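You operate a simulated robot arm through the tools that you are given. There is no shell and no other tool.

Carry out the task below with a simulated two-armed robot. There is one attempt and no reset: what you move stays moved.

JOB
Blow the dust off film strip 27 and run it into the sleeve feeder.
Fine: use the bulb on the blower stand; hold the strip by its edges; feeder on for it, off after.

The check looks at the end state, three seconds after you hand in, the way a careful person would. Anything else that was tipped, shoved, dropped, spilled or broken makes it a failure.

ROBOT AND FRAMES
Two 7-joint arms with two-finger parallel grippers on one trunk that stands fixed in place. Base frame: the origin is at the foot of the trunk, x ahead of it, y to its left, z up; the work surface is at about z = 800. Units: mm, rad, N and s.
The left shoulder is at [71, 156, 1155], the right one opposite. Payload 3.91 kg a hand.
Tool frame (each hand has its own): the origin (TCP) lies between the finger pads and is the grasp point; the fingertips stand 30 mm ahead of it; z points along the fingers, y is the line along which they close. The gripper opens to 110 mm. The fingers are 20 mm wide and 10 mm thick; the gripper's body (48 by 112 mm) begins 55 mm behind the TCP.
Orientation is that of the tool frame in the base frame, as [roll, pitch, yaw] about the fixed x, y, z axes, in that order (R = Rz(yaw) Ry(pitch) Rx(roll)). With the fingers straight down and closing along the base's y, the tool's x points along the base's -x, its y along +y and its z along -z.

CONTROLS
- The arms move only by the tool move_arm. It takes "left_deltas", "right_deltas" or both (then of equal length, played together; a hand with none holds still); each is a list of rows, each an object of numbers (a shift or turn left out is 0, a gripper value left out holds the last): "tx", "ty", "tz": the shift along the base's x, y, z in units of 25 mm (1.0 is 25 mm); "wx", "wy", "wz": the turn, a rotation vector about the base's x, y, z in units of 5 degrees (1.0 is 5 degrees); "claw": the opening, from 0 (shut) to 1 (fully open). In form: [{"tx": .., "ty": .., "tz": .., "wx": .., "wy": .., "wz": .., "claw": ..}, ...]. A call has 1 to 20 rows; each row shifts and turns the commanded pose from where the row before left it. A call with a number of a shift or a turn outside -1 to 1 is refused whole. Rows are played at 5 a second. More than 50 mm and 0.15 rad between two rows, or a gripper value outside its range, and nothing of the call is played. A pose out of reach is approached as far as the arm can. The call stops where the force on the tool passes 80 N (or 10 N more than at its start, if that is more) or the arm is blocked; 0.2 s more then pass. The fingers move at their own pace (about 108 mm/s each) and stop on an object; they squeeze with about 44 N. The grip force told is the motor's: it shows also when the fingers shut on nothing. Time passes only in rows, and 0.2 s behind the last, so rows that do not move let the fingers close. It gives the time, the measured TCP pose, the force on the tool (base axes), the opening and the grip force at its end, in the units of the frame above (readings bear some noise), with the torque about the TCP (base axes, N m) and any sound that the robot's microphone picked up.
- Cameras (640 x 400 px; columns grow to the right, rows downward): "scene" is now at [139.6, -12.3, 1389.7]; the picture's right is [-0.13, -0.99, 0.00], its down [-0.49, 0.06, -0.87] and it looks along [0.86, -0.11, -0.50] (base axes); focal length 214 px, centre (320, 200). "left" rides on the left gripper at [72, -17, -103] in its tool frame; the picture's right is [0.23, 0.97, 0.00], its down [-0.76, 0.18, -0.62] and it looks along [-0.61, 0.14, 0.78] (tool axes); focal length 222 px, centre (320, 200). "right" rides on the right gripper at [72, 17, -104] in its tool frame; the picture's right is [-0.23, 0.97, 0.00], its down [-0.76, -0.18, -0.62] and it looks along [-0.61, -0.14, 0.78] (tool axes); focal length 222 px, centre (320, 200). There is no depth. A picture from a camera that has moved, and an enlarged one, comes with that camera's place and axes in the base frame and with its lens.
- grab_frame(camera): a new picture of that camera. The clock stands still meanwhile.
- lift_body(by): slides the trunk up (or, below 0, down) by that many mm; the arms and the scene camera ride with it, the base frame stays. It gives what a move gives, with no picture.
- aim_head(pan, tilt): turns the head with the scene camera to pan (to the left, within 1.501 rad either way) and tilt (down, from -0.506 to 1.204), counted from straight ahead of the robot. It gives what a move gives.
- inspect(camera, box): a new picture of the part [left, top, right, bottom] of that camera's present view, enlarged. The clock stands still meanwhile.
- sign_off(): hands the job in; it is judged then, once.

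Nothing tells you positions but the pictures and the camera data. Unless the task says otherwise, let go and move clear before handing in.

The tools are called after ">>>" as a command line: name --argument value ..., lists and objects as JSON in quotes. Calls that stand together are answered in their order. move_arm: Moves the arms, as the interface text tells. Its arguments: {"type":"object","properties":{"left_deltas":{"type":"array","items":{"type":"object","properties":{"tx":{"type":"number"},"ty":{"type":"number"},"tz":{"type":"number"},"wx":{"type":"number"},"wy":{"type":"number"},"wz":{"type":"number"},"claw":{"type":"number"}}}},"right_deltas":{"type":"array","items":{"type":"object","properties":{"tx":{"type":"number"},"ty":{"type":"number"},"tz":{"type":"number"},"wx":{"type":"number"},"wy":{"type":"number"},"wz":{"type":"number"},"claw":{"type":"number"}}}}},"required":[]} The other tools are called the same way: lift_body (by) slides the trunk up or down; aim_head (pan, tilt) turns the head that bears the scene camera; grab_frame (camera) takes a picture; inspect (camera, box) takes an enlarged picture of a part of a camera's view; sign_off () hands the job in.

At the start:

```text
t: 0.0
left_tcp_pos: [596.5, 234.8, 1161.8]
left_tcp_rot: [3.14, 0.0, -3.141]
left_ft_force: [0.0, 0.6, 0.6]
left_moment: [0.01, 0.0, -0.01]
left_grip_width: 109.8
left_grip_force: 0.0
right_tcp_pos: [682.2, -312.9, 1224.2]
right_tcp_rot: [3.141, 0.001, -3.14]
right_ft_force: [-0.1, 0.6, 0.0]
right_moment: [0.03, 0.02, 0.0]
right_grip_width: 110.1
right_grip_force: 0.1
trunk travel left (down, up): [-600.0, 340.0]
head pan, tilt: [-0.127, 0.522]
```

scene: 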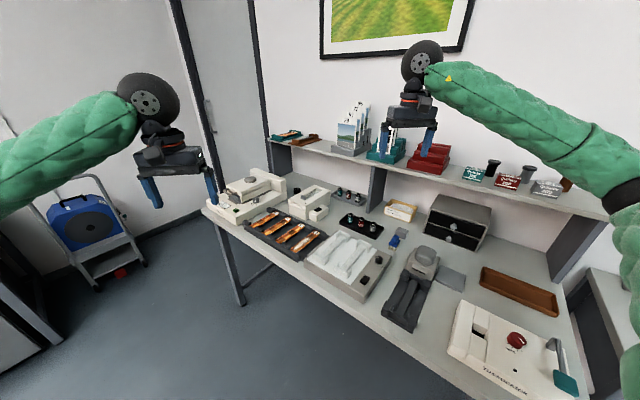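
right: 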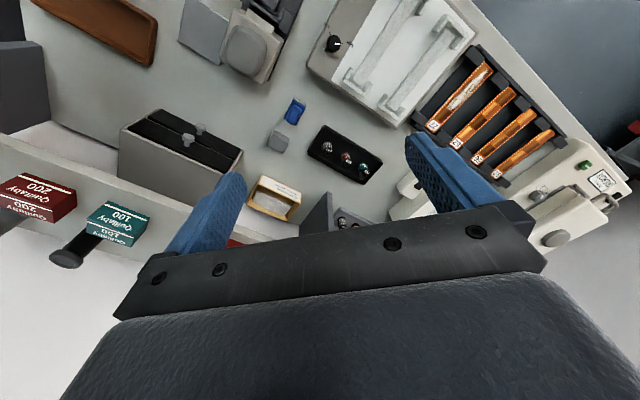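
left: 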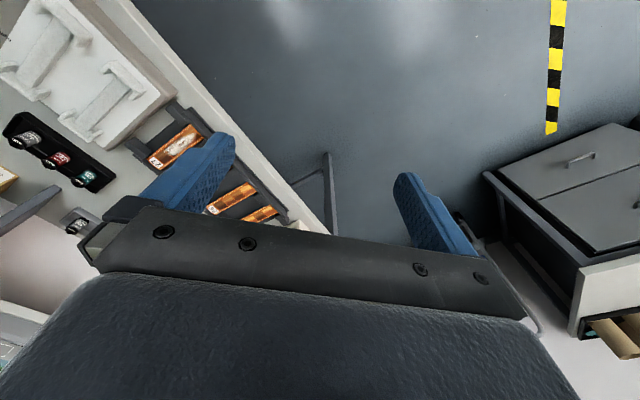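

I see a bench with a tray of four orange film strips, a white light box, a device that may be a blower stand, and machines at the left and right ends. I'll look closer at each before moving anything.

>>> inspect --camera "scene" --box '[200, 160, 340, 250]'

>>> inspect --camera "scene" --box '[300, 180, 460, 330]'

>>> inspect --camera "scene" --box '[430, 250, 600, 400]'

>>> inspect --camera "right" --box '[400, 40, 640, 240]'

>>> inspect --camera "right" --box '[170, 0, 420, 240]'

```text
4.44 times, centred on (270, 205) of scene
camera zoom: at [139.6, -12.3, 1389.7], right [-0.13, -0.99, 0.0], down [-0.49, 0.06, -0.87], along [0.86, -0.11, -0.5], focal length 953 px, centre (542, 178)
```

zoom: 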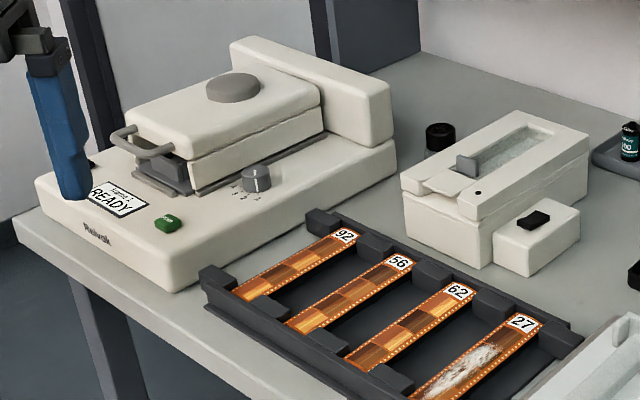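

```text
2.67 times, centred on (380, 255) of scene
camera zoom: at [139.6, -12.3, 1389.7], right [-0.13, -0.99, 0.0], down [-0.49, 0.06, -0.87], along [0.86, -0.11, -0.5], focal length 572 px, centre (160, 53)
```

zoom: 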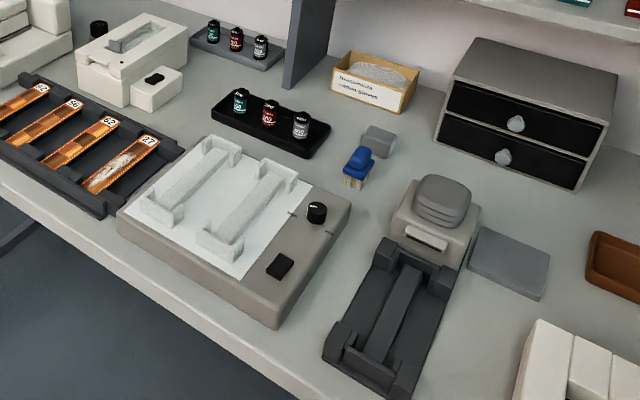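

```text
2.67 times, centred on (515, 325) of scene
camera zoom: at [139.6, -12.3, 1389.7], right [-0.13, -0.99, 0.0], down [-0.49, 0.06, -0.87], along [0.86, -0.11, -0.5], focal length 572 px, centre (-200, -133)
```

zoom: 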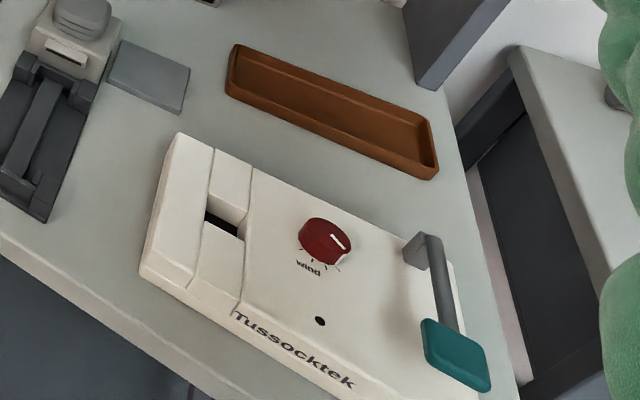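

```text
2.00 times, centred on (520, 140) of right
camera zoom: at [606.8, -295.9, 1328.8], right [0.23, 0.97, 0.0], down [0.76, -0.18, 0.62], along [0.61, -0.14, -0.78], focal length 444 px, centre (-80, 320)
```

zoom: 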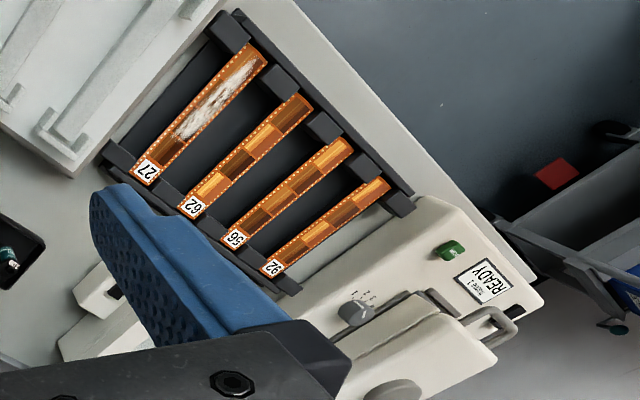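

```text
1.67 times, centred on (295, 120) of right
camera zoom: at [606.8, -295.9, 1328.8], right [0.23, 0.97, 0.0], down [0.76, -0.18, 0.62], along [0.61, -0.14, -0.78], focal length 370 px, centre (362, 333)
```

zoom: 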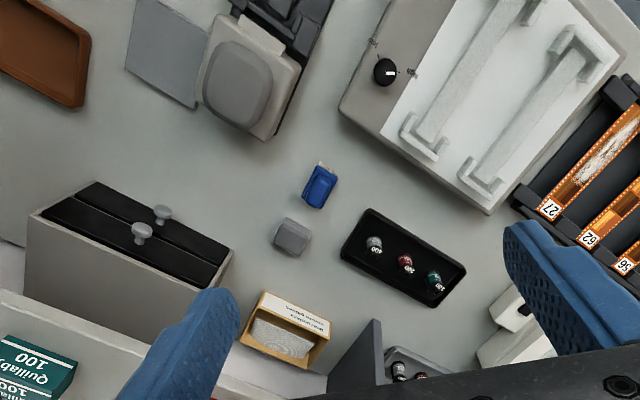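

Strip 27 is the dusty one at the right end of the tray. The dark cradle with a ribbed grey bulb looks like the blower stand. I still need to work out which machine is the sleeve feeder, so I'll turn the head.

>>> aim_head --pan -0.5 --tilt 0.8

>>> grab_frame --camera "scene"

>>> inspect --camera "scene" --box '[160, 100, 320, 200]'

>>> inspect --camera "scene" --box '[320, 150, 520, 300]'

>>> aim_head --pan 0.35 --tilt 0.7

>>> grab_frame --camera "scene"

```text
t: 0.8
left_tcp_pos: [596.3, 234.3, 1163.0]
left_tcp_rot: [-3.141, 0.001, -3.14]
left_ft_force: [-0.4, 0.1, -0.1]
left_moment: [0.02, 0.0, -0.01]
left_grip_width: 110.3
left_grip_force: 0.1
right_tcp_pos: [681.3, -312.4, 1225.2]
right_tcp_rot: [-3.14, -0.001, 3.141]
right_ft_force: [-0.8, -0.5, -0.6]
right_moment: [0.0, 0.01, 0.0]
right_grip_width: 110.2
right_grip_force: 0.1
trunk travel left (down, up): [-600.0, 340.0]
head pan, tilt: [-0.499, 0.799]
```

```text
taken
camera scene: at [120.7, -39.3, 1365.8], right [-0.48, -0.88, 0.0], down [-0.63, 0.34, -0.7], along [0.61, -0.33, -0.72], focal length 214 px, centre (320, 200)
```

scene: 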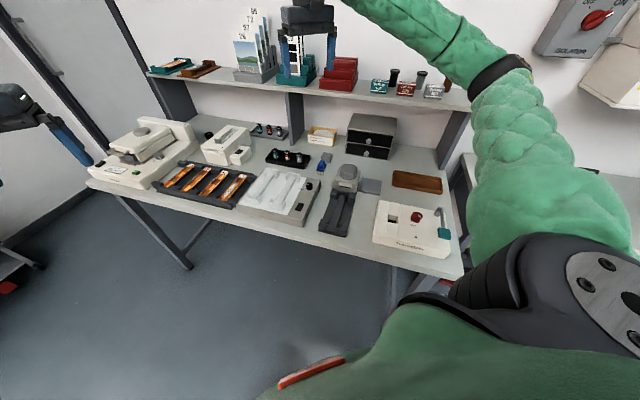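

```text
4.00 times, centred on (240, 150) of scene
camera zoom: at [120.7, -39.3, 1365.8], right [-0.48, -0.88, 0.0], down [-0.63, 0.34, -0.7], along [0.61, -0.33, -0.72], focal length 858 px, centre (640, 400)
```

zoom: 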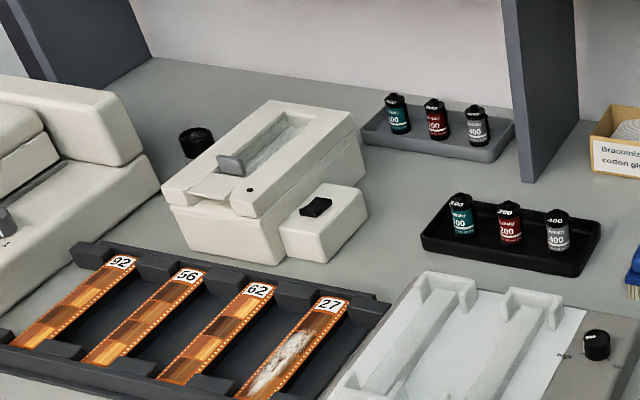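

```text
2.67 times, centred on (420, 225) of scene
camera zoom: at [120.7, -39.3, 1365.8], right [-0.48, -0.88, 0.0], down [-0.63, 0.34, -0.7], along [0.61, -0.33, -0.72], focal length 572 px, centre (53, 133)
```

zoom: 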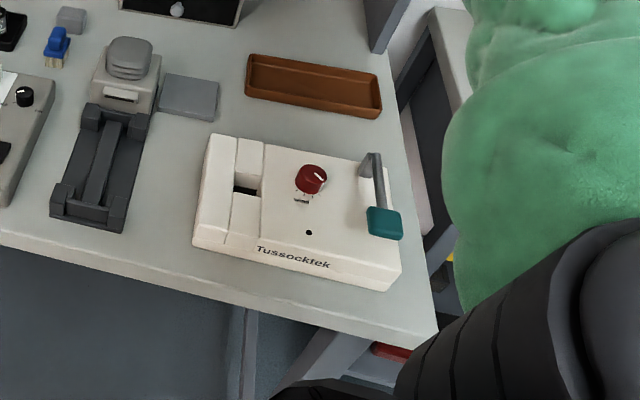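

```text
t: 2.0
left_tcp_pos: [596.1, 234.6, 1163.2]
left_tcp_rot: [-3.14, 0.001, -3.14]
left_ft_force: [0.4, -0.7, 0.8]
left_moment: [-0.07, 0.0, 0.02]
left_grip_width: 109.8
left_grip_force: 0.0
right_tcp_pos: [681.8, -313.6, 1224.1]
right_tcp_rot: [3.141, -0.001, -3.141]
right_ft_force: [0.5, 0.3, 0.5]
right_moment: [0.03, 0.0, -0.01]
right_grip_width: 110.0
right_grip_force: 0.0
trunk travel left (down, up): [-600.0, 340.0]
head pan, tilt: [0.351, 0.7]
```

```text
taken
camera scene: at [129.6, 28.4, 1374.0], right [0.34, -0.94, 0.0], down [-0.61, -0.22, -0.76], along [0.72, 0.26, -0.64], focal length 214 px, centre (320, 200)
```

scene: 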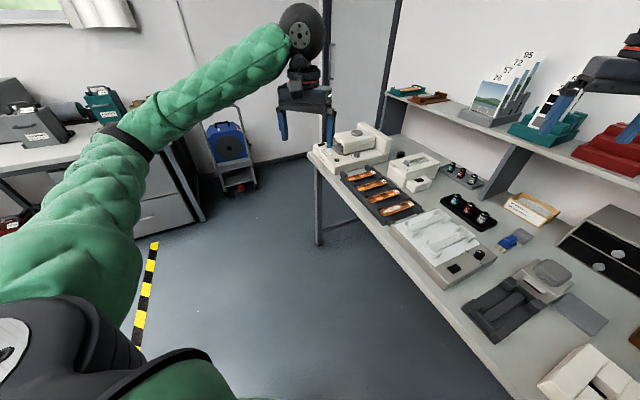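

The bench runs diagonally at about 45° to the base. The small white trough unit with a rocker switch looks like the feeder, with its throat facing the front, at about (946, 5). The blower bed is at about (513, -318). I'll move both hand cameras in for closer views.

>>> move_arm --left_deltas '[{"tx": 0.35, "ty": -0.52, "tz": -0.2, "wz": -0.75}, {"tx": 0.35, "ty": -0.52, "tz": -0.2, "wz": -0.75}, {"tx": 0.35, "ty": -0.52, "tz": -0.2, "wz": -0.75}, {"tx": 0.35, "ty": -0.52, "tz": -0.2, "wz": -0.75}, {"tx": 0.35, "ty": -0.52, "tz": -0.2, "wz": -0.75}, {"tx": 0.35, "ty": -0.52, "tz": -0.2, "wz": -0.75}, {"tx": 0.35, "ty": -0.52, "tz": -0.2, "wz": -0.75}, {"tx": 0.35, "ty": -0.52, "tz": -0.2, "wz": -0.75}, {"tx": 0.35, "ty": -0.52, "tz": -0.2, "wz": -0.75}, {"tx": 0.35, "ty": -0.52, "tz": -0.2, "wz": -0.75}, {"tx": 0.35, "ty": -0.52, "tz": -0.2, "wz": -0.75}, {"tx": 0.35, "ty": -0.52, "tz": -0.2, "wz": -0.75}]' --right_deltas '[{"tx": -0.94, "ty": 0.14, "tz": -0.25, "wz": -0.75}, {"tx": -0.94, "ty": 0.14, "tz": -0.25, "wz": -0.75}, {"tx": -0.94, "ty": 0.14, "tz": -0.25, "wz": -0.75}, {"tx": -0.94, "ty": 0.14, "tz": -0.25, "wz": -0.75}, {"tx": -0.94, "ty": 0.14, "tz": -0.25, "wz": -0.75}, {"tx": -0.94, "ty": 0.14, "tz": -0.25, "wz": -0.75}, {"tx": -0.94, "ty": 0.14, "tz": -0.25, "wz": -0.75}, {"tx": -0.94, "ty": 0.14, "tz": -0.25, "wz": -0.75}, {"tx": -0.94, "ty": 0.14, "tz": -0.25, "wz": -0.75}, {"tx": -0.94, "ty": 0.14, "tz": -0.25, "wz": -0.75}, {"tx": -0.94, "ty": 0.14, "tz": -0.25, "wz": -0.75}, {"tx": -0.94, "ty": 0.14, "tz": -0.25, "wz": -0.75}]'

>>> grab_frame --camera "left"

>>> grab_frame --camera "right"

```text
t: 4.6
left_tcp_pos: [702.6, 78.1, 1103.0]
left_tcp_rot: [3.141, -0.003, 2.355]
left_ft_force: [0.6, -1.0, -0.3]
left_moment: [-0.02, 0.02, -0.01]
left_grip_width: 110.0
left_grip_force: 0.1
right_tcp_pos: [413.9, -273.3, 1157.6]
right_tcp_rot: [3.141, -0.002, 2.354]
right_ft_force: [-0.4, -0.2, -0.9]
right_moment: [0.01, -0.02, 0.06]
right_grip_width: 110.0
right_grip_force: 0.0
right hand out of reach, approached as far as the arm can: row 12
trunk travel left (down, up): [-600.0, 340.0]
head pan, tilt: [0.351, 0.7]
```

```text
taken
camera left: at [637.6, 117.7, 1206.4], right [0.53, 0.85, 0.0], down [0.67, -0.41, 0.62], along [0.53, -0.33, -0.78], focal length 222 px, centre (320, 200)
```

left: 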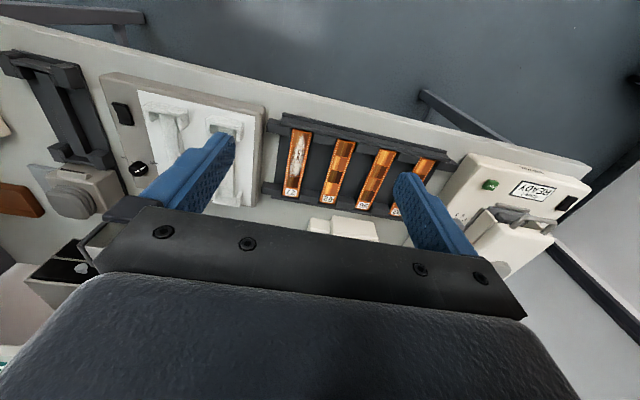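

```text
taken
camera right: at [373.6, -210.3, 1261.8], right [0.85, 0.53, 0.0], down [0.41, -0.67, 0.62], along [0.33, -0.53, -0.78], focal length 222 px, centre (320, 200)
```

right: 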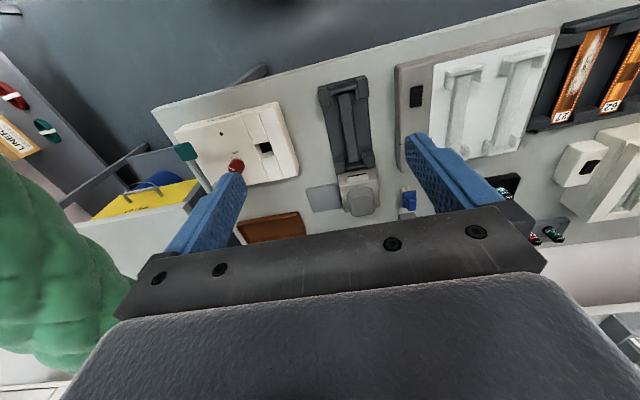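

The left hand shows the tray well, and the right hand shows the stand and the right-end machine. I'll enlarge these.

>>> inspect --camera "right" --box '[160, 60, 420, 250]'

>>> inspect --camera "right" --box '[500, 0, 640, 250]'

>>> inspect --camera "left" --box '[240, 90, 480, 250]'

>>> inspect --camera "left" --box '[0, 30, 280, 260]'

>>> inspect --camera "scene" --box '[310, 120, 460, 220]'

```text
2.11 times, centred on (290, 155) of right
camera zoom: at [373.6, -210.3, 1261.8], right [0.85, 0.53, 0.0], down [0.41, -0.67, 0.62], along [0.33, -0.53, -0.78], focal length 468 px, centre (383, 295)
```

zoom: 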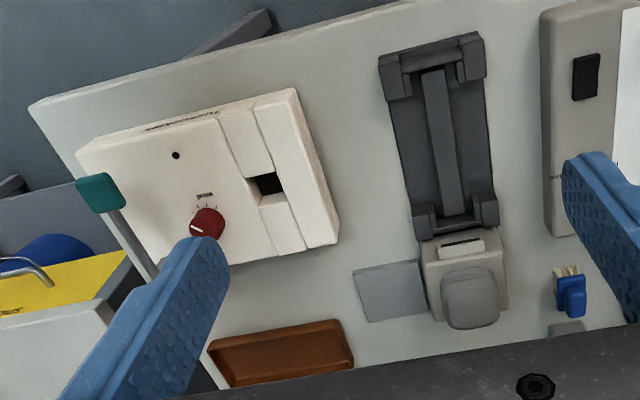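

```text
1.60 times, centred on (570, 125) of right
camera zoom: at [373.6, -210.3, 1261.8], right [0.85, 0.53, 0.0], down [0.41, -0.67, 0.62], along [0.33, -0.53, -0.78], focal length 355 px, centre (-80, 320)
```

zoom: 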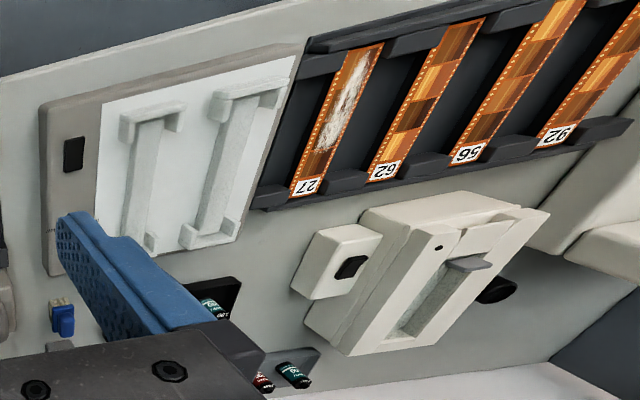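

```text
2.50 times, centred on (360, 170) of left
camera zoom: at [637.6, 117.7, 1206.4], right [0.53, 0.85, 0.0], down [0.67, -0.41, 0.62], along [0.53, -0.33, -0.78], focal length 555 px, centre (220, 275)
```

zoom: 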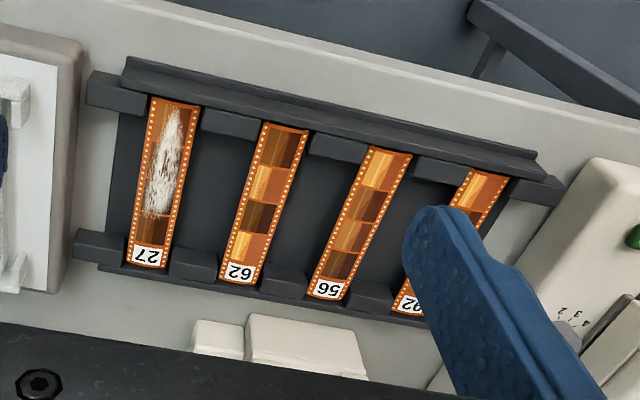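

```text
1.74 times, centred on (140, 145) of left
camera zoom: at [637.6, 117.7, 1206.4], right [0.53, 0.85, 0.0], down [0.67, -0.41, 0.62], along [0.53, -0.33, -0.78], focal length 386 px, centre (633, 296)
```

zoom: 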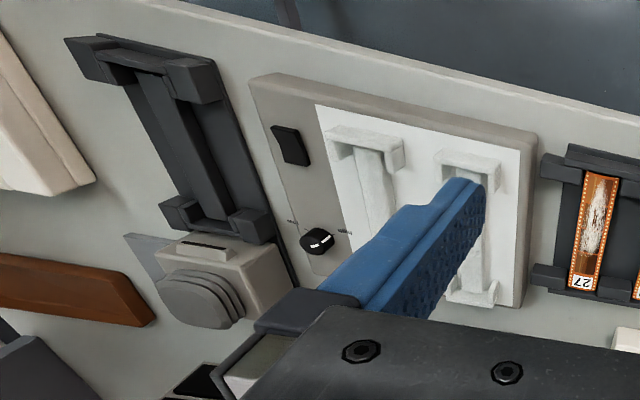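

```text
4.00 times, centred on (385, 170) of scene
camera zoom: at [130.2, 28.3, 1373.9], right [0.34, -0.94, 0.0], down [-0.61, -0.22, -0.76], along [0.72, 0.26, -0.64], focal length 858 px, centre (60, 320)
```

zoom: 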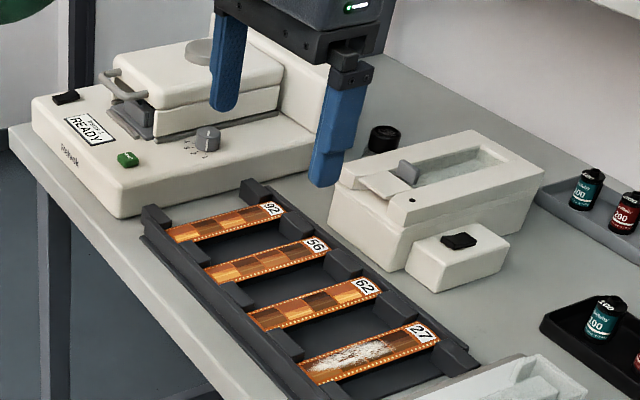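

The blower stand has end rails to lay a strip in and a nozzle slot under the bulb. I'll move the left hand forward to look down on the trough unit and its switch.

>>> move_arm --left_deltas '[{"tx": 1, "ty": -0.15}, {"tx": 1, "ty": -0.15}, {"tx": 1, "ty": -0.15}, {"tx": 1, "ty": -0.15}, {"tx": 1, "ty": -0.15}, {"tx": 1, "ty": -0.15}, {"tx": 1, "ty": -0.15}, {"tx": 1, "ty": -0.15}]'

>>> grab_frame --camera "left"

>>> inspect --camera "left" --box '[220, 30, 420, 200]'

```text
t: 6.4
left_tcp_pos: [904.6, 49.8, 1103.3]
left_tcp_rot: [-3.142, -0.003, 2.359]
left_ft_force: [-0.6, 0.3, -0.1]
left_moment: [0.01, 0.0, 0.0]
left_grip_width: 110.2
left_grip_force: 0.0
right_tcp_pos: [414.2, -274.5, 1157.5]
right_tcp_rot: [3.141, -0.002, 2.356]
right_ft_force: [0.5, -0.6, -0.8]
right_moment: [0.0, -0.01, -0.01]
right_grip_width: 110.1
right_grip_force: 0.1
trunk travel left (down, up): [-600.0, 340.0]
head pan, tilt: [0.351, 0.7]
```

```text
taken
camera left: at [838.6, 89.2, 1206.7], right [0.53, 0.85, 0.0], down [0.67, -0.41, 0.62], along [0.53, -0.33, -0.78], focal length 222 px, centre (320, 200)
```

left: 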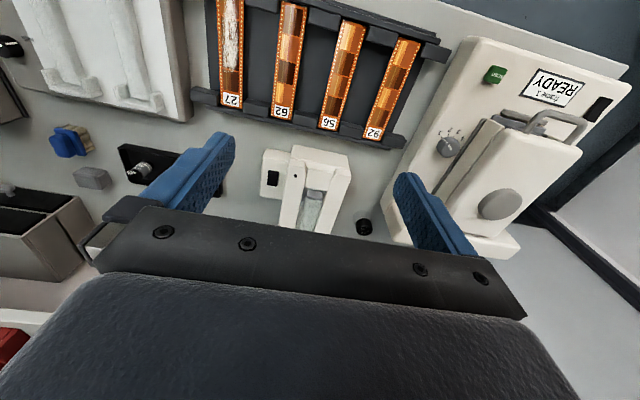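

```text
2.35 times, centred on (320, 115) of left
camera zoom: at [838.6, 89.2, 1206.7], right [0.53, 0.85, 0.0], down [0.67, -0.41, 0.62], along [0.53, -0.33, -0.78], focal length 523 px, centre (320, 400)
```

zoom: 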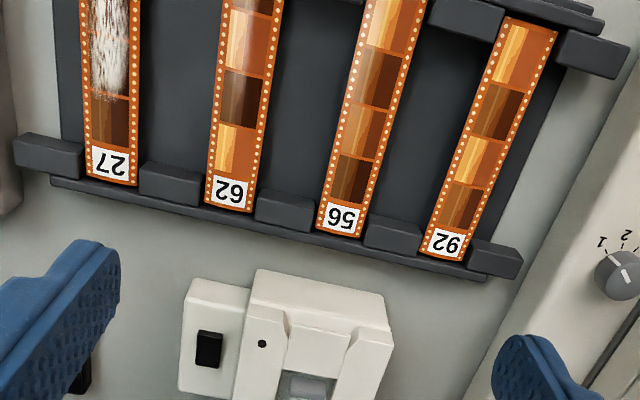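

I can see the unit has a lead-in, a trough with a clear sleeve, a pilot dot and a rocker. I'll zoom in on it.

>>> inspect --camera "left" --box '[240, 130, 380, 230]'

>>> aim_head --pan -0.05 --tilt 0.6

>>> inspect --camera "scene" --box '[260, 130, 400, 230]'

>>> grab_frame --camera "scene"

```text
4.00 times, centred on (310, 180) of left
camera zoom: at [838.6, 89.2, 1206.7], right [0.53, 0.85, 0.0], down [0.67, -0.41, 0.62], along [0.53, -0.33, -0.78], focal length 888 px, centre (360, 280)
```

zoom: 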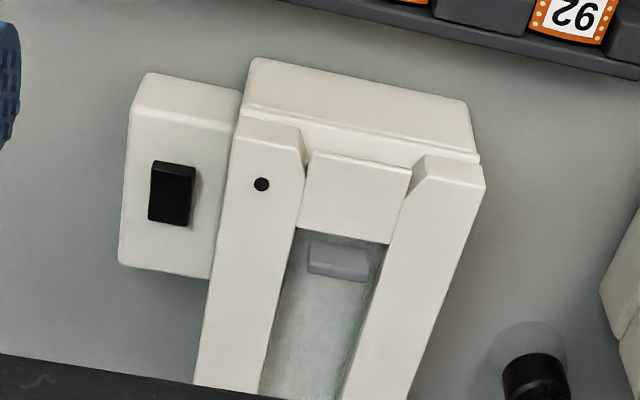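

```text
t: 7.3
left_tcp_pos: [902.5, 49.7, 1102.4]
left_tcp_rot: [3.14, 0.001, 2.359]
left_ft_force: [0.6, 0.5, 0.9]
left_moment: [-0.01, 0.01, 0.01]
left_grip_width: 110.0
left_grip_force: 0.1
right_tcp_pos: [414.7, -273.8, 1157.9]
right_tcp_rot: [-3.14, -0.003, 2.356]
right_ft_force: [0.0, 0.5, -0.1]
right_moment: [-0.02, -0.01, -0.02]
right_grip_width: 110.0
right_grip_force: 0.1
trunk travel left (down, up): [-600.0, 340.0]
head pan, tilt: [-0.051, 0.6]
```

```text
4.00 times, centred on (330, 180) of scene
camera zoom: at [138.3, -5.4, 1382.6], right [-0.05, -1.0, 0.0], down [-0.56, 0.03, -0.82], along [0.82, -0.04, -0.57], focal length 858 px, centre (280, 280)
```

zoom: 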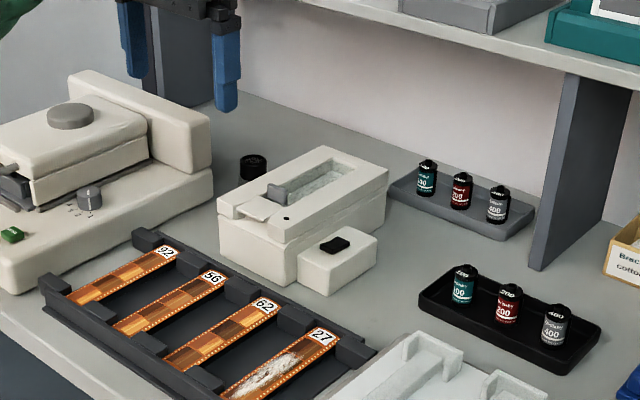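

```text
taken
camera scene: at [138.3, -5.4, 1382.6], right [-0.05, -1.0, 0.0], down [-0.56, 0.03, -0.82], along [0.82, -0.04, -0.57], focal length 214 px, centre (320, 200)
```

scene: 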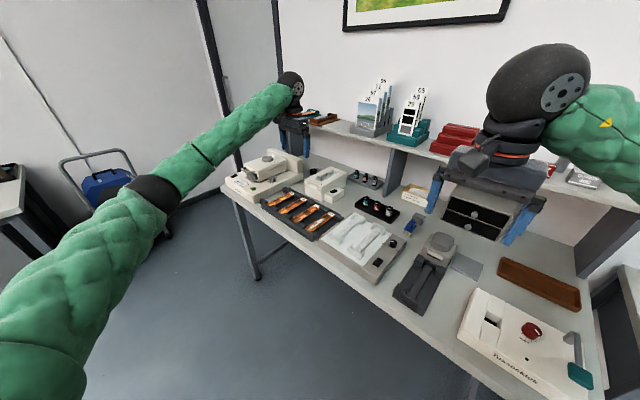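

The trough unit is the sleeve feeder. Its deck is at z≈886, the lead-in plate's front edge is near (1004, -14), and the rocker is near (989, -112, 850). Strip 27 lies at z≈829, centred near (798, -39) and pointing at about -43.5°. The feeder is near the end of the reach, so I'll test a forward-tilted left hand above it.

>>> move_arm --left_deltas '[{"tx": 0.5, "ty": -0.3, "tz": -0.8, "wz": 0.28}, {"tx": 0.5, "ty": -0.3, "tz": -0.8, "wx": -0.69, "wy": -0.724}, {"tx": 0.5, "ty": -0.3, "tz": -0.8, "wx": -0.69, "wy": -0.724}, {"tx": 0.5, "ty": -0.3, "tz": -0.8, "wx": -0.69, "wy": -0.724}, {"tx": 0.5, "ty": -0.3, "tz": -0.8, "wx": -0.69, "wy": -0.724}, {"tx": 0.5, "ty": -0.3, "tz": -0.8, "wx": -0.69, "wy": -0.724}, {"tx": 0.3, "ty": -0.2, "tz": -0.8}]'

>>> grab_frame --camera "left"

>>> grab_frame --camera "scene"

```text
t: 8.9
left_tcp_pos: [983.6, -3.3, 963.7]
left_tcp_rot: [-3.14, 0.438, 2.382]
left_ft_force: [0.2, -0.3, 0.6]
left_moment: [0.03, -0.03, 0.03]
left_grip_width: 109.9
left_grip_force: 0.0
right_tcp_pos: [414.3, -274.3, 1156.6]
right_tcp_rot: [3.14, -0.002, 2.356]
right_ft_force: [0.4, -0.9, -1.1]
right_moment: [-0.01, 0.03, 0.0]
right_grip_width: 110.1
right_grip_force: 0.0
trunk travel left (down, up): [-600.0, 340.0]
head pan, tilt: [-0.051, 0.6]
```

```text
taken
camera left: at [891.5, 60.8, 1026.4], right [0.52, 0.85, -0.1], down [0.43, -0.16, 0.89], along [0.74, -0.5, -0.45], focal length 222 px, centre (320, 200)
```

left: 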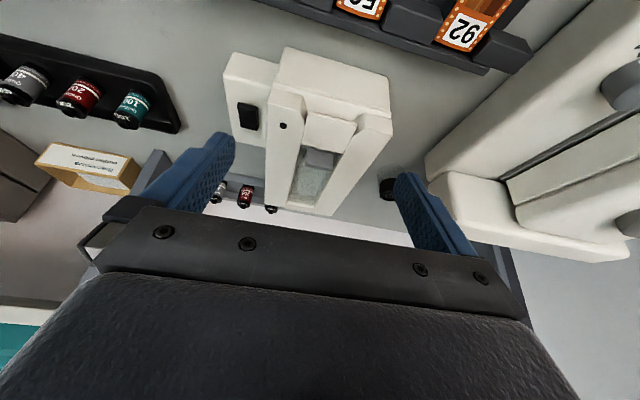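

```text
taken
camera scene: at [138.7, -5.9, 1382.6], right [-0.05, -1.0, 0.0], down [-0.56, 0.03, -0.82], along [0.82, -0.04, -0.57], focal length 214 px, centre (320, 200)
```

scene: 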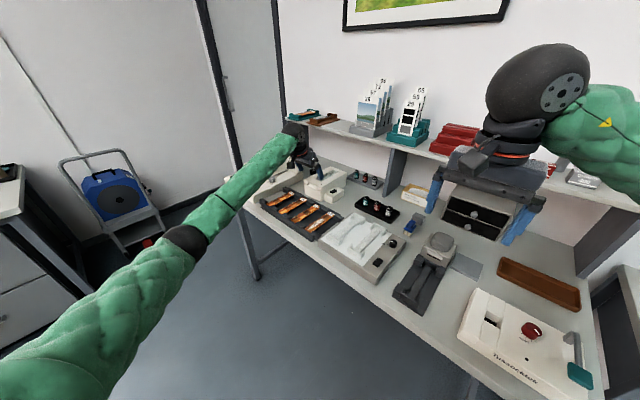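

The pose is reachable with 25° of tilt. This view shows the feeder close up, so I'll zoom in to locate the throat precisely.

>>> inspect --camera "left" --box '[210, 40, 410, 220]'

>>> inspect --camera "left" --box '[260, 90, 360, 160]'

```text
2.22 times, centred on (310, 130) of left
camera zoom: at [891.5, 60.8, 1026.4], right [0.52, 0.85, -0.1], down [0.43, -0.16, 0.89], along [0.74, -0.5, -0.45], focal length 494 px, centre (342, 356)
```

zoom: 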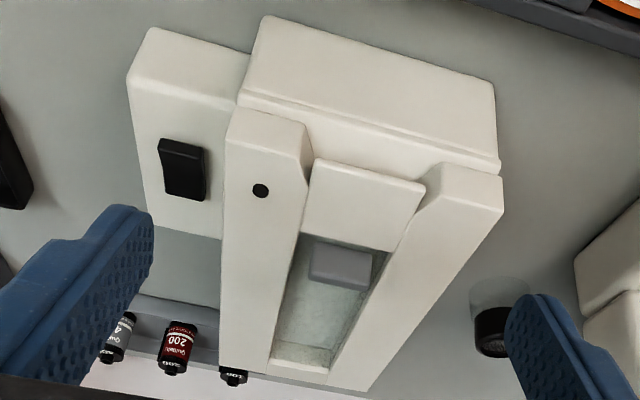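

```text
5.71 times, centred on (310, 125) of left
camera zoom: at [891.5, 60.8, 1026.4], right [0.52, 0.85, -0.1], down [0.43, -0.16, 0.89], along [0.74, -0.5, -0.45], focal length 1269 px, centre (377, 629)
```

zoom: 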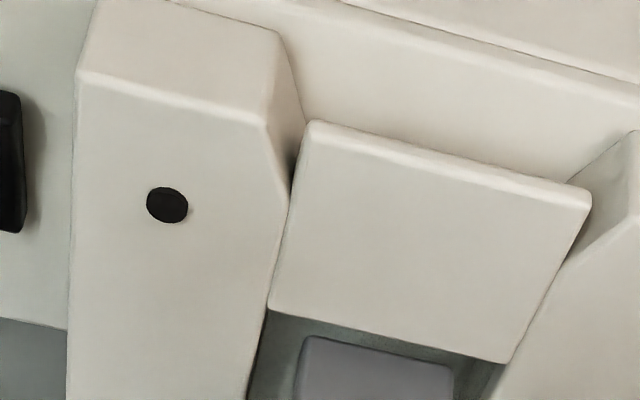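

The plate's front centre comes out near (1009, -15, 875) with a throat about 42 mm wide, and its axis is about -43.4°, the same as the tray. Next I hover the left hand over strip 27, 45 mm from its near end, with the fingers partly closed.

>>> move_arm --left_deltas '[{"tx": -0.95, "ty": -0.04, "tz": -0.1, "claw": 0.56}, {"tx": -0.95, "ty": -0.04, "tz": -0.1}, {"tx": -0.95, "ty": -0.04, "tz": -0.25}, {"tx": -0.95, "ty": -0.04, "tz": -0.25}, {"tx": -0.95, "ty": -0.04, "tz": -0.25}, {"tx": -0.95, "ty": -0.04, "tz": -0.25}, {"tx": -0.95, "ty": -0.04, "tz": -0.25}, {"tx": -0.95, "ty": -0.04, "tz": -0.35}, {"tx": -0.95, "ty": -0.04, "tz": -0.35}, {}]'

>>> grab_frame --camera "left"

>>> inspect --camera "left" --box '[200, 60, 440, 220]'

>>> aim_head --pan -0.05 --tilt 0.7

>>> inspect --camera "scene" --box '[240, 110, 400, 230]'

```text
t: 11.1
left_tcp_pos: [770.9, -10.4, 908.4]
left_tcp_rot: [-3.14, 0.436, 2.382]
left_ft_force: [0.6, -0.1, -0.6]
left_moment: [-0.03, 0.0, 0.01]
left_grip_width: 61.6
left_grip_force: 0.0
right_tcp_pos: [414.9, -273.5, 1158.4]
right_tcp_rot: [-3.141, -0.002, 2.357]
right_ft_force: [0.0, 0.0, 0.2]
right_moment: [-0.01, 0.0, 0.01]
right_grip_width: 110.1
right_grip_force: 0.0
trunk travel left (down, up): [-600.0, 340.0]
head pan, tilt: [-0.051, 0.6]
```

```text
taken
camera left: at [678.7, 52.4, 972.3], right [0.52, 0.85, -0.1], down [0.43, -0.16, 0.89], along [0.74, -0.5, -0.45], focal length 222 px, centre (320, 200)
```

left: 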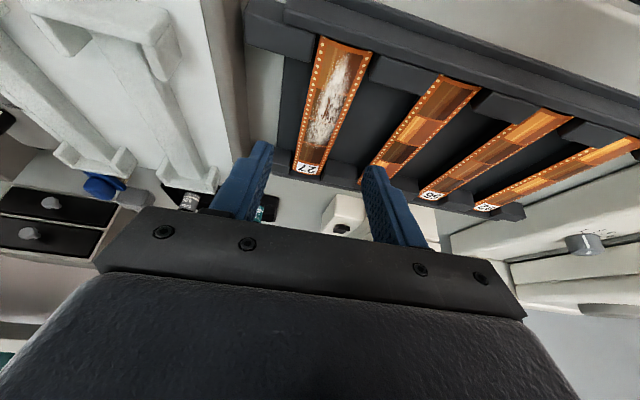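

```text
2.50 times, centred on (320, 140) of left
camera zoom: at [678.7, 52.4, 972.3], right [0.52, 0.85, -0.1], down [0.43, -0.16, 0.89], along [0.74, -0.5, -0.45], focal length 555 px, centre (320, 350)
```

zoom: 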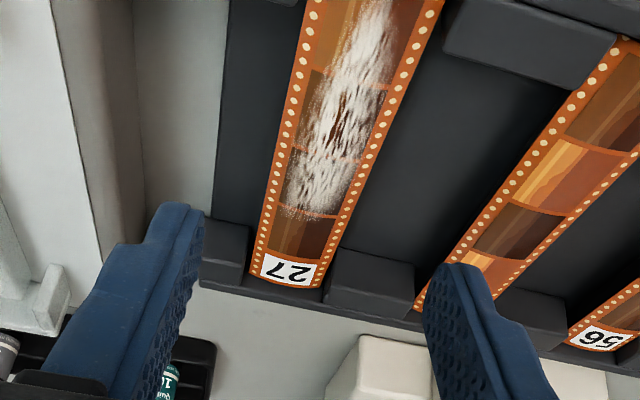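

```text
t: 11.8
left_tcp_pos: [771.1, -10.9, 910.5]
left_tcp_rot: [-3.138, 0.436, 2.383]
left_ft_force: [-0.2, 0.0, 0.4]
left_moment: [-0.01, -0.01, 0.02]
left_grip_width: 61.7
left_grip_force: 0.0
right_tcp_pos: [414.6, -274.3, 1158.2]
right_tcp_rot: [3.14, -0.001, 2.356]
right_ft_force: [0.7, 0.0, -0.3]
right_moment: [0.04, -0.01, 0.06]
right_grip_width: 110.2
right_grip_force: 0.1
trunk travel left (down, up): [-600.0, 340.0]
head pan, tilt: [-0.051, 0.7]
```

```text
3.33 times, centred on (320, 170) of scene
camera zoom: at [134.6, -5.2, 1374.0], right [-0.05, -1.0, 0.0], down [-0.64, 0.03, -0.76], along [0.76, -0.04, -0.64], focal length 715 px, centre (320, 300)
```

zoom: 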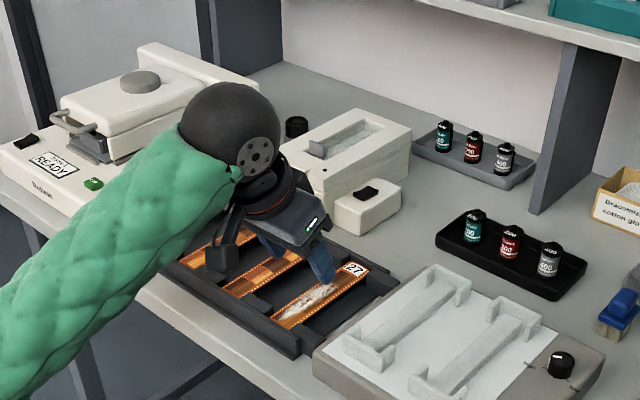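

The alignment over strip 27 is within about 1 mm. I'll descend most of the way and check clearance.

>>> move_arm --left_deltas '[{"tz": -0.6}, {"tz": -0.6}, {"tz": -0.5}, {"tz": -0.3, "tx": -0.02, "ty": -0.02}, {}]'

>>> inspect --camera "left" --box '[200, 60, 440, 220]'

>>> inspect --camera "scene" --box '[270, 150, 390, 230]'

```text
t: 13.0
left_tcp_pos: [769.0, -10.7, 858.8]
left_tcp_rot: [3.141, 0.435, 2.381]
left_ft_force: [0.2, 0.2, 0.2]
left_moment: [0.0, -0.02, 0.01]
left_grip_width: 61.7
left_grip_force: 0.1
right_tcp_pos: [413.9, -272.9, 1157.8]
right_tcp_rot: [3.14, -0.003, 2.356]
right_ft_force: [0.5, 1.4, -0.3]
right_moment: [0.02, -0.02, -0.01]
right_grip_width: 109.8
right_grip_force: 0.1
trunk travel left (down, up): [-600.0, 340.0]
head pan, tilt: [-0.051, 0.7]
```

```text
2.50 times, centred on (320, 140) of left
camera zoom: at [676.9, 52.4, 921.8], right [0.52, 0.85, -0.1], down [0.43, -0.16, 0.89], along [0.74, -0.5, -0.45], focal length 555 px, centre (320, 350)
```

zoom: 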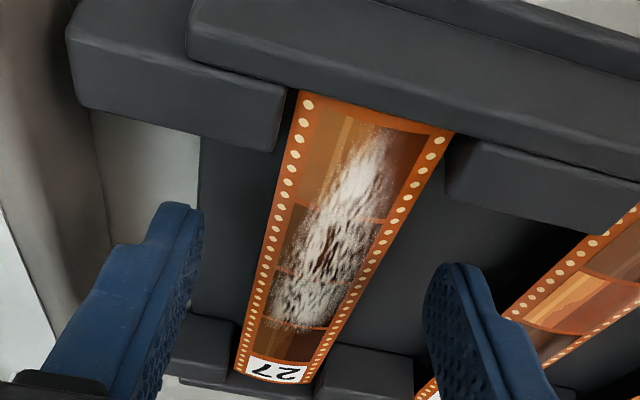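

```text
5.00 times, centred on (330, 190) of scene
camera zoom: at [134.6, -5.2, 1374.0], right [-0.05, -1.0, 0.0], down [-0.64, 0.03, -0.76], along [0.76, -0.04, -0.64], focal length 1072 px, centre (270, 250)
```

zoom: 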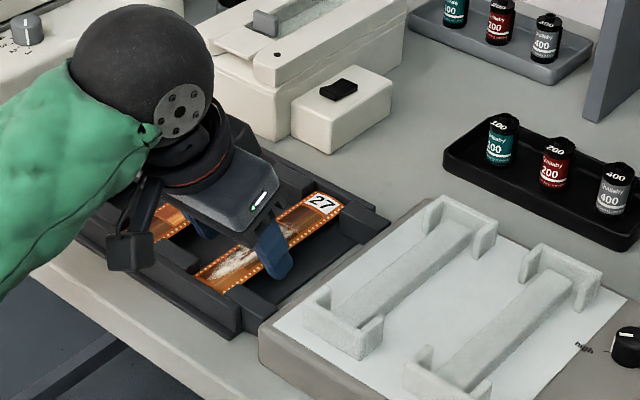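

The fingers straddle the strip well. I'll lower the last 13 mm and close on the edges.

>>> move_arm --left_deltas '[{"tz": -0.26}, {"tz": -0.26}, {}]'

>>> inspect --camera "left" --box '[200, 60, 440, 220]'

```text
t: 13.8
left_tcp_pos: [769.9, -10.9, 846.1]
left_tcp_rot: [-3.14, 0.437, 2.383]
left_ft_force: [-0.8, -0.3, -0.2]
left_moment: [0.01, -0.01, -0.03]
left_grip_width: 61.6
left_grip_force: 0.0
right_tcp_pos: [413.8, -274.2, 1157.9]
right_tcp_rot: [-3.139, -0.001, 2.357]
right_ft_force: [0.0, -0.4, -0.8]
right_moment: [-0.01, -0.01, 0.0]
right_grip_width: 109.8
right_grip_force: 0.2
trunk travel left (down, up): [-600.0, 340.0]
head pan, tilt: [-0.051, 0.7]
```

```text
2.50 times, centred on (320, 140) of left
camera zoom: at [677.4, 52.0, 909.0], right [0.52, 0.85, -0.1], down [0.43, -0.17, 0.89], along [0.74, -0.5, -0.45], focal length 555 px, centre (320, 350)
```

zoom: 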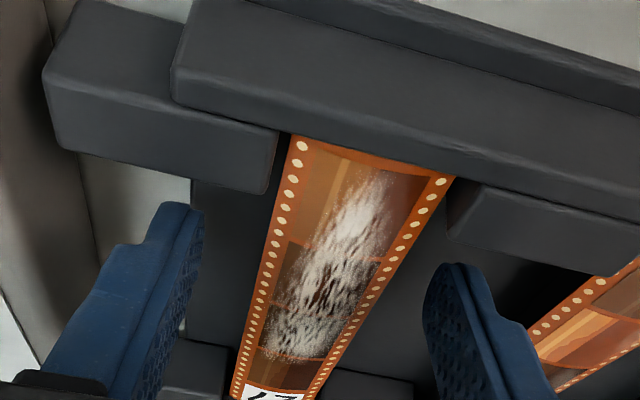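

Nothing is touching yet. I'm closing on the edges now.

>>> move_arm --left_deltas '[{"claw": 0.4}, {"claw": 0.34}, {"claw": 0.28}, {"claw": 0.2}, {"claw": 0.2}, {}]'

>>> inspect --camera "left" --box '[200, 60, 440, 220]'

```text
t: 15.2
left_tcp_pos: [770.6, -10.3, 846.9]
left_tcp_rot: [-3.139, 0.436, 2.383]
left_ft_force: [0.3, -1.0, 0.3]
left_moment: [0.0, 0.02, -0.03]
left_grip_width: 30.6
left_grip_force: 43.1
right_tcp_pos: [413.7, -273.6, 1158.5]
right_tcp_rot: [-3.141, -0.001, 2.357]
right_ft_force: [-0.1, -1.2, 0.2]
right_moment: [-0.02, 0.01, 0.02]
right_grip_width: 110.1
right_grip_force: 0.0
trunk travel left (down, up): [-600.0, 340.0]
head pan, tilt: [-0.051, 0.7]
```

```text
2.50 times, centred on (320, 140) of left
camera zoom: at [677.5, 52.0, 909.1], right [0.52, 0.85, -0.1], down [0.43, -0.17, 0.89], along [0.74, -0.5, -0.45], focal length 555 px, centre (320, 350)
```

zoom: 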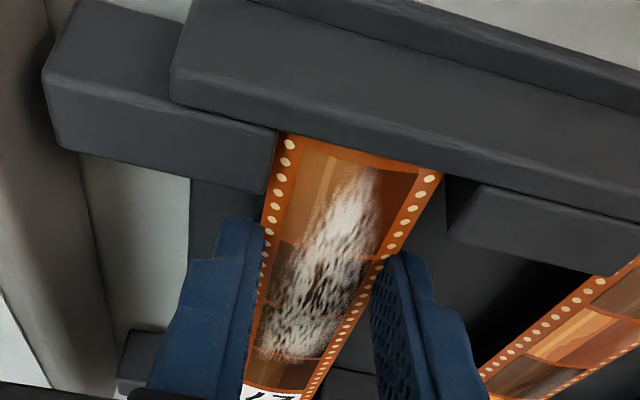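

It's holding at 30.6 mm with 43 N on the edges. I'll lift gently and check that it comes up flat.

>>> move_arm --left_deltas '[{"tz": 0.3}, {"tz": 0.5}, {"tz": 0.8}, {"tz": 1}, {"tz": 1}, {}]'

>>> grab_frame --camera "left"

>>> inspect --camera "scene" --box '[250, 120, 410, 230]'

>>> grab_frame --camera "right"

```text
t: 16.6
left_tcp_pos: [768.9, -10.8, 933.4]
left_tcp_rot: [-3.14, 0.436, 2.382]
left_ft_force: [-0.6, -0.5, 0.2]
left_moment: [-0.01, -0.01, -0.03]
left_grip_width: 30.7
left_grip_force: 44.0
right_tcp_pos: [414.7, -273.3, 1158.0]
right_tcp_rot: [3.141, -0.003, 2.358]
right_ft_force: [-0.6, -0.5, 0.4]
right_moment: [-0.03, -0.03, 0.03]
right_grip_width: 110.3
right_grip_force: 0.0
trunk travel left (down, up): [-600.0, 340.0]
head pan, tilt: [-0.051, 0.7]
```

```text
taken
camera left: at [676.6, 52.2, 997.1], right [0.52, 0.85, -0.1], down [0.43, -0.17, 0.89], along [0.74, -0.5, -0.45], focal length 222 px, centre (320, 200)
```

left: 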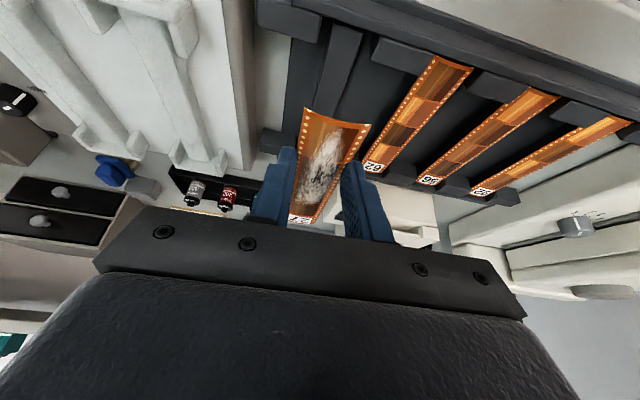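

```text
3.64 times, centred on (330, 175) of scene
camera zoom: at [134.8, -5.1, 1374.0], right [-0.05, -1.0, 0.0], down [-0.64, 0.03, -0.76], along [0.76, -0.04, -0.64], focal length 780 px, centre (284, 291)
```

zoom: 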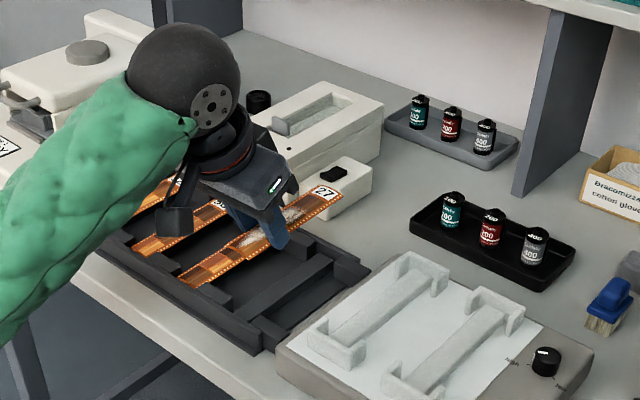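

```text
taken
camera right: at [373.2, -210.4, 1262.0], right [0.85, 0.53, 0.0], down [0.41, -0.66, 0.62], along [0.33, -0.53, -0.78], focal length 222 px, centre (320, 200)
```

right: 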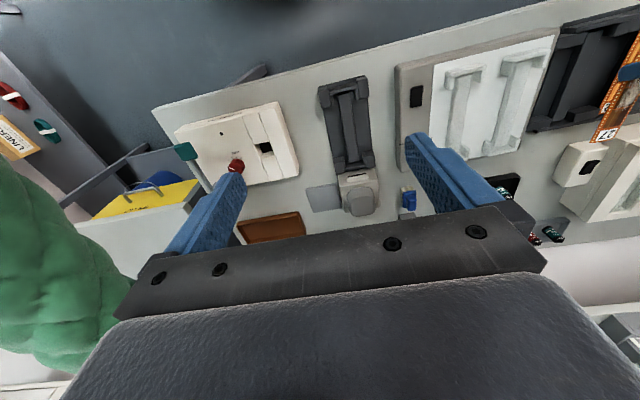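

The strip is held flat, by its edges, with its tail 45 mm behind the grip. Before bringing it to the stand, I'll move the right hand over the bulb with its fingers shut and look closely.

>>> move_arm --right_deltas '[{"tx": 0.97, "ty": -0.64, "tz": -0.7, "claw": 0.5}, {"tx": 0.97, "ty": -0.64, "tz": -0.7, "claw": 0.2}, {"tx": 0.97, "ty": -0.64, "tz": -0.7, "claw": 0}, {"tx": 0.97, "ty": -0.64, "tz": -0.7}, {"tx": 0.97, "ty": -0.64, "tz": -0.7}, {"tx": 0.97, "ty": -0.64, "tz": -0.7, "wz": 0.28}, {}]'

>>> grab_frame --camera "right"

>>> inspect --camera "right" --box '[220, 0, 420, 160]'

>>> aim_head --pan -0.5 --tilt 0.75

>>> grab_frame --camera "scene"

>>> inspect --camera "scene" --box '[260, 120, 420, 240]'

```text
t: 18.2
left_tcp_pos: [769.0, -9.7, 934.1]
left_tcp_rot: [-3.14, 0.435, 2.383]
left_ft_force: [-0.3, 0.0, -0.1]
left_moment: [-0.03, -0.01, -0.02]
left_grip_width: 30.7
left_grip_force: 43.9
right_tcp_pos: [560.5, -365.2, 1054.4]
right_tcp_rot: [-3.141, 0.002, 2.38]
right_ft_force: [-0.3, -0.5, 0.6]
right_moment: [0.01, -0.04, 0.0]
right_grip_width: 0.3
right_grip_force: 37.5
trunk travel left (down, up): [-600.0, 340.0]
head pan, tilt: [-0.051, 0.7]
```

```text
taken
camera right: at [517.1, -303.3, 1158.4], right [0.84, 0.55, 0.0], down [0.43, -0.65, 0.62], along [0.34, -0.52, -0.78], focal length 222 px, centre (320, 200)
```

right: 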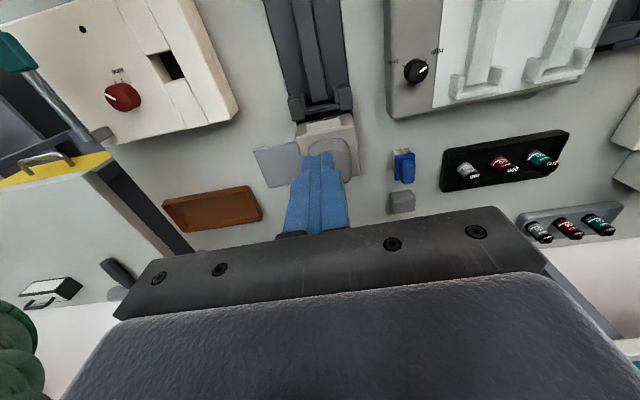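

```text
2.50 times, centred on (320, 80) of right
camera zoom: at [517.1, -303.3, 1158.4], right [0.84, 0.55, 0.0], down [0.43, -0.65, 0.62], along [0.34, -0.52, -0.78], focal length 555 px, centre (320, 500)
```

zoom: 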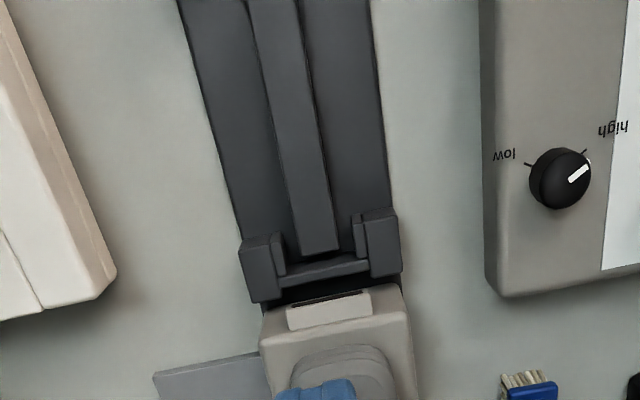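

```text
t: 19.1
left_tcp_pos: [769.8, -10.4, 933.7]
left_tcp_rot: [-3.14, 0.437, 2.382]
left_ft_force: [-0.4, 0.3, 0.5]
left_moment: [0.0, 0.02, 0.0]
left_grip_width: 30.4
left_grip_force: 43.8
right_tcp_pos: [560.0, -366.2, 1054.0]
right_tcp_rot: [3.141, 0.001, 2.382]
right_ft_force: [-0.5, -0.6, 0.2]
right_moment: [0.0, 0.0, 0.0]
right_grip_width: 0.0
right_grip_force: 37.3
trunk travel left (down, up): [-600.0, 340.0]
head pan, tilt: [-0.499, 0.75]
```

```text
taken
camera scene: at [122.6, -40.5, 1369.8], right [-0.48, -0.88, 0.0], down [-0.6, 0.33, -0.73], along [0.64, -0.35, -0.68], focal length 214 px, centre (320, 200)
```

scene: 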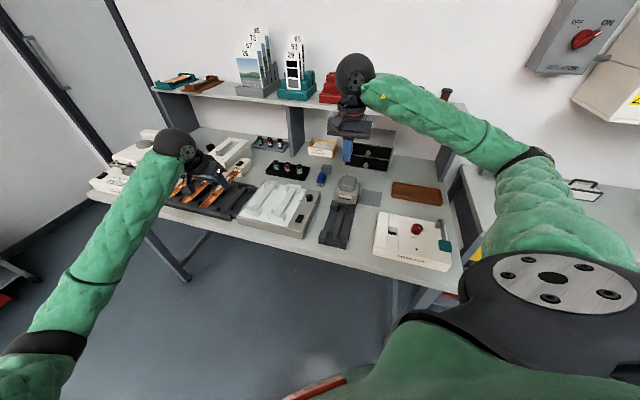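

```text
3.33 times, centred on (340, 180) of scene
camera zoom: at [122.6, -40.5, 1369.8], right [-0.48, -0.88, 0.0], down [-0.6, 0.33, -0.73], along [0.64, -0.35, -0.68], focal length 715 px, centre (253, 267)
```

zoom: 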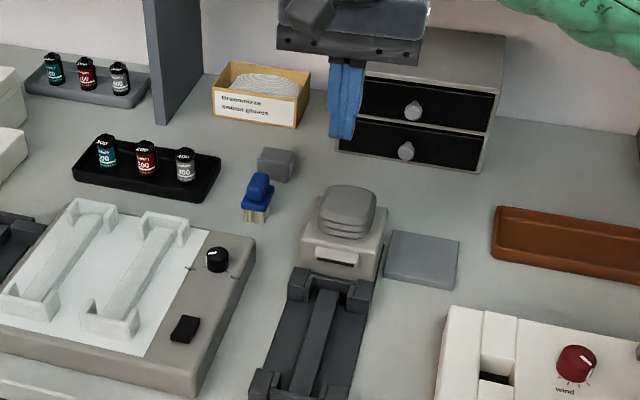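

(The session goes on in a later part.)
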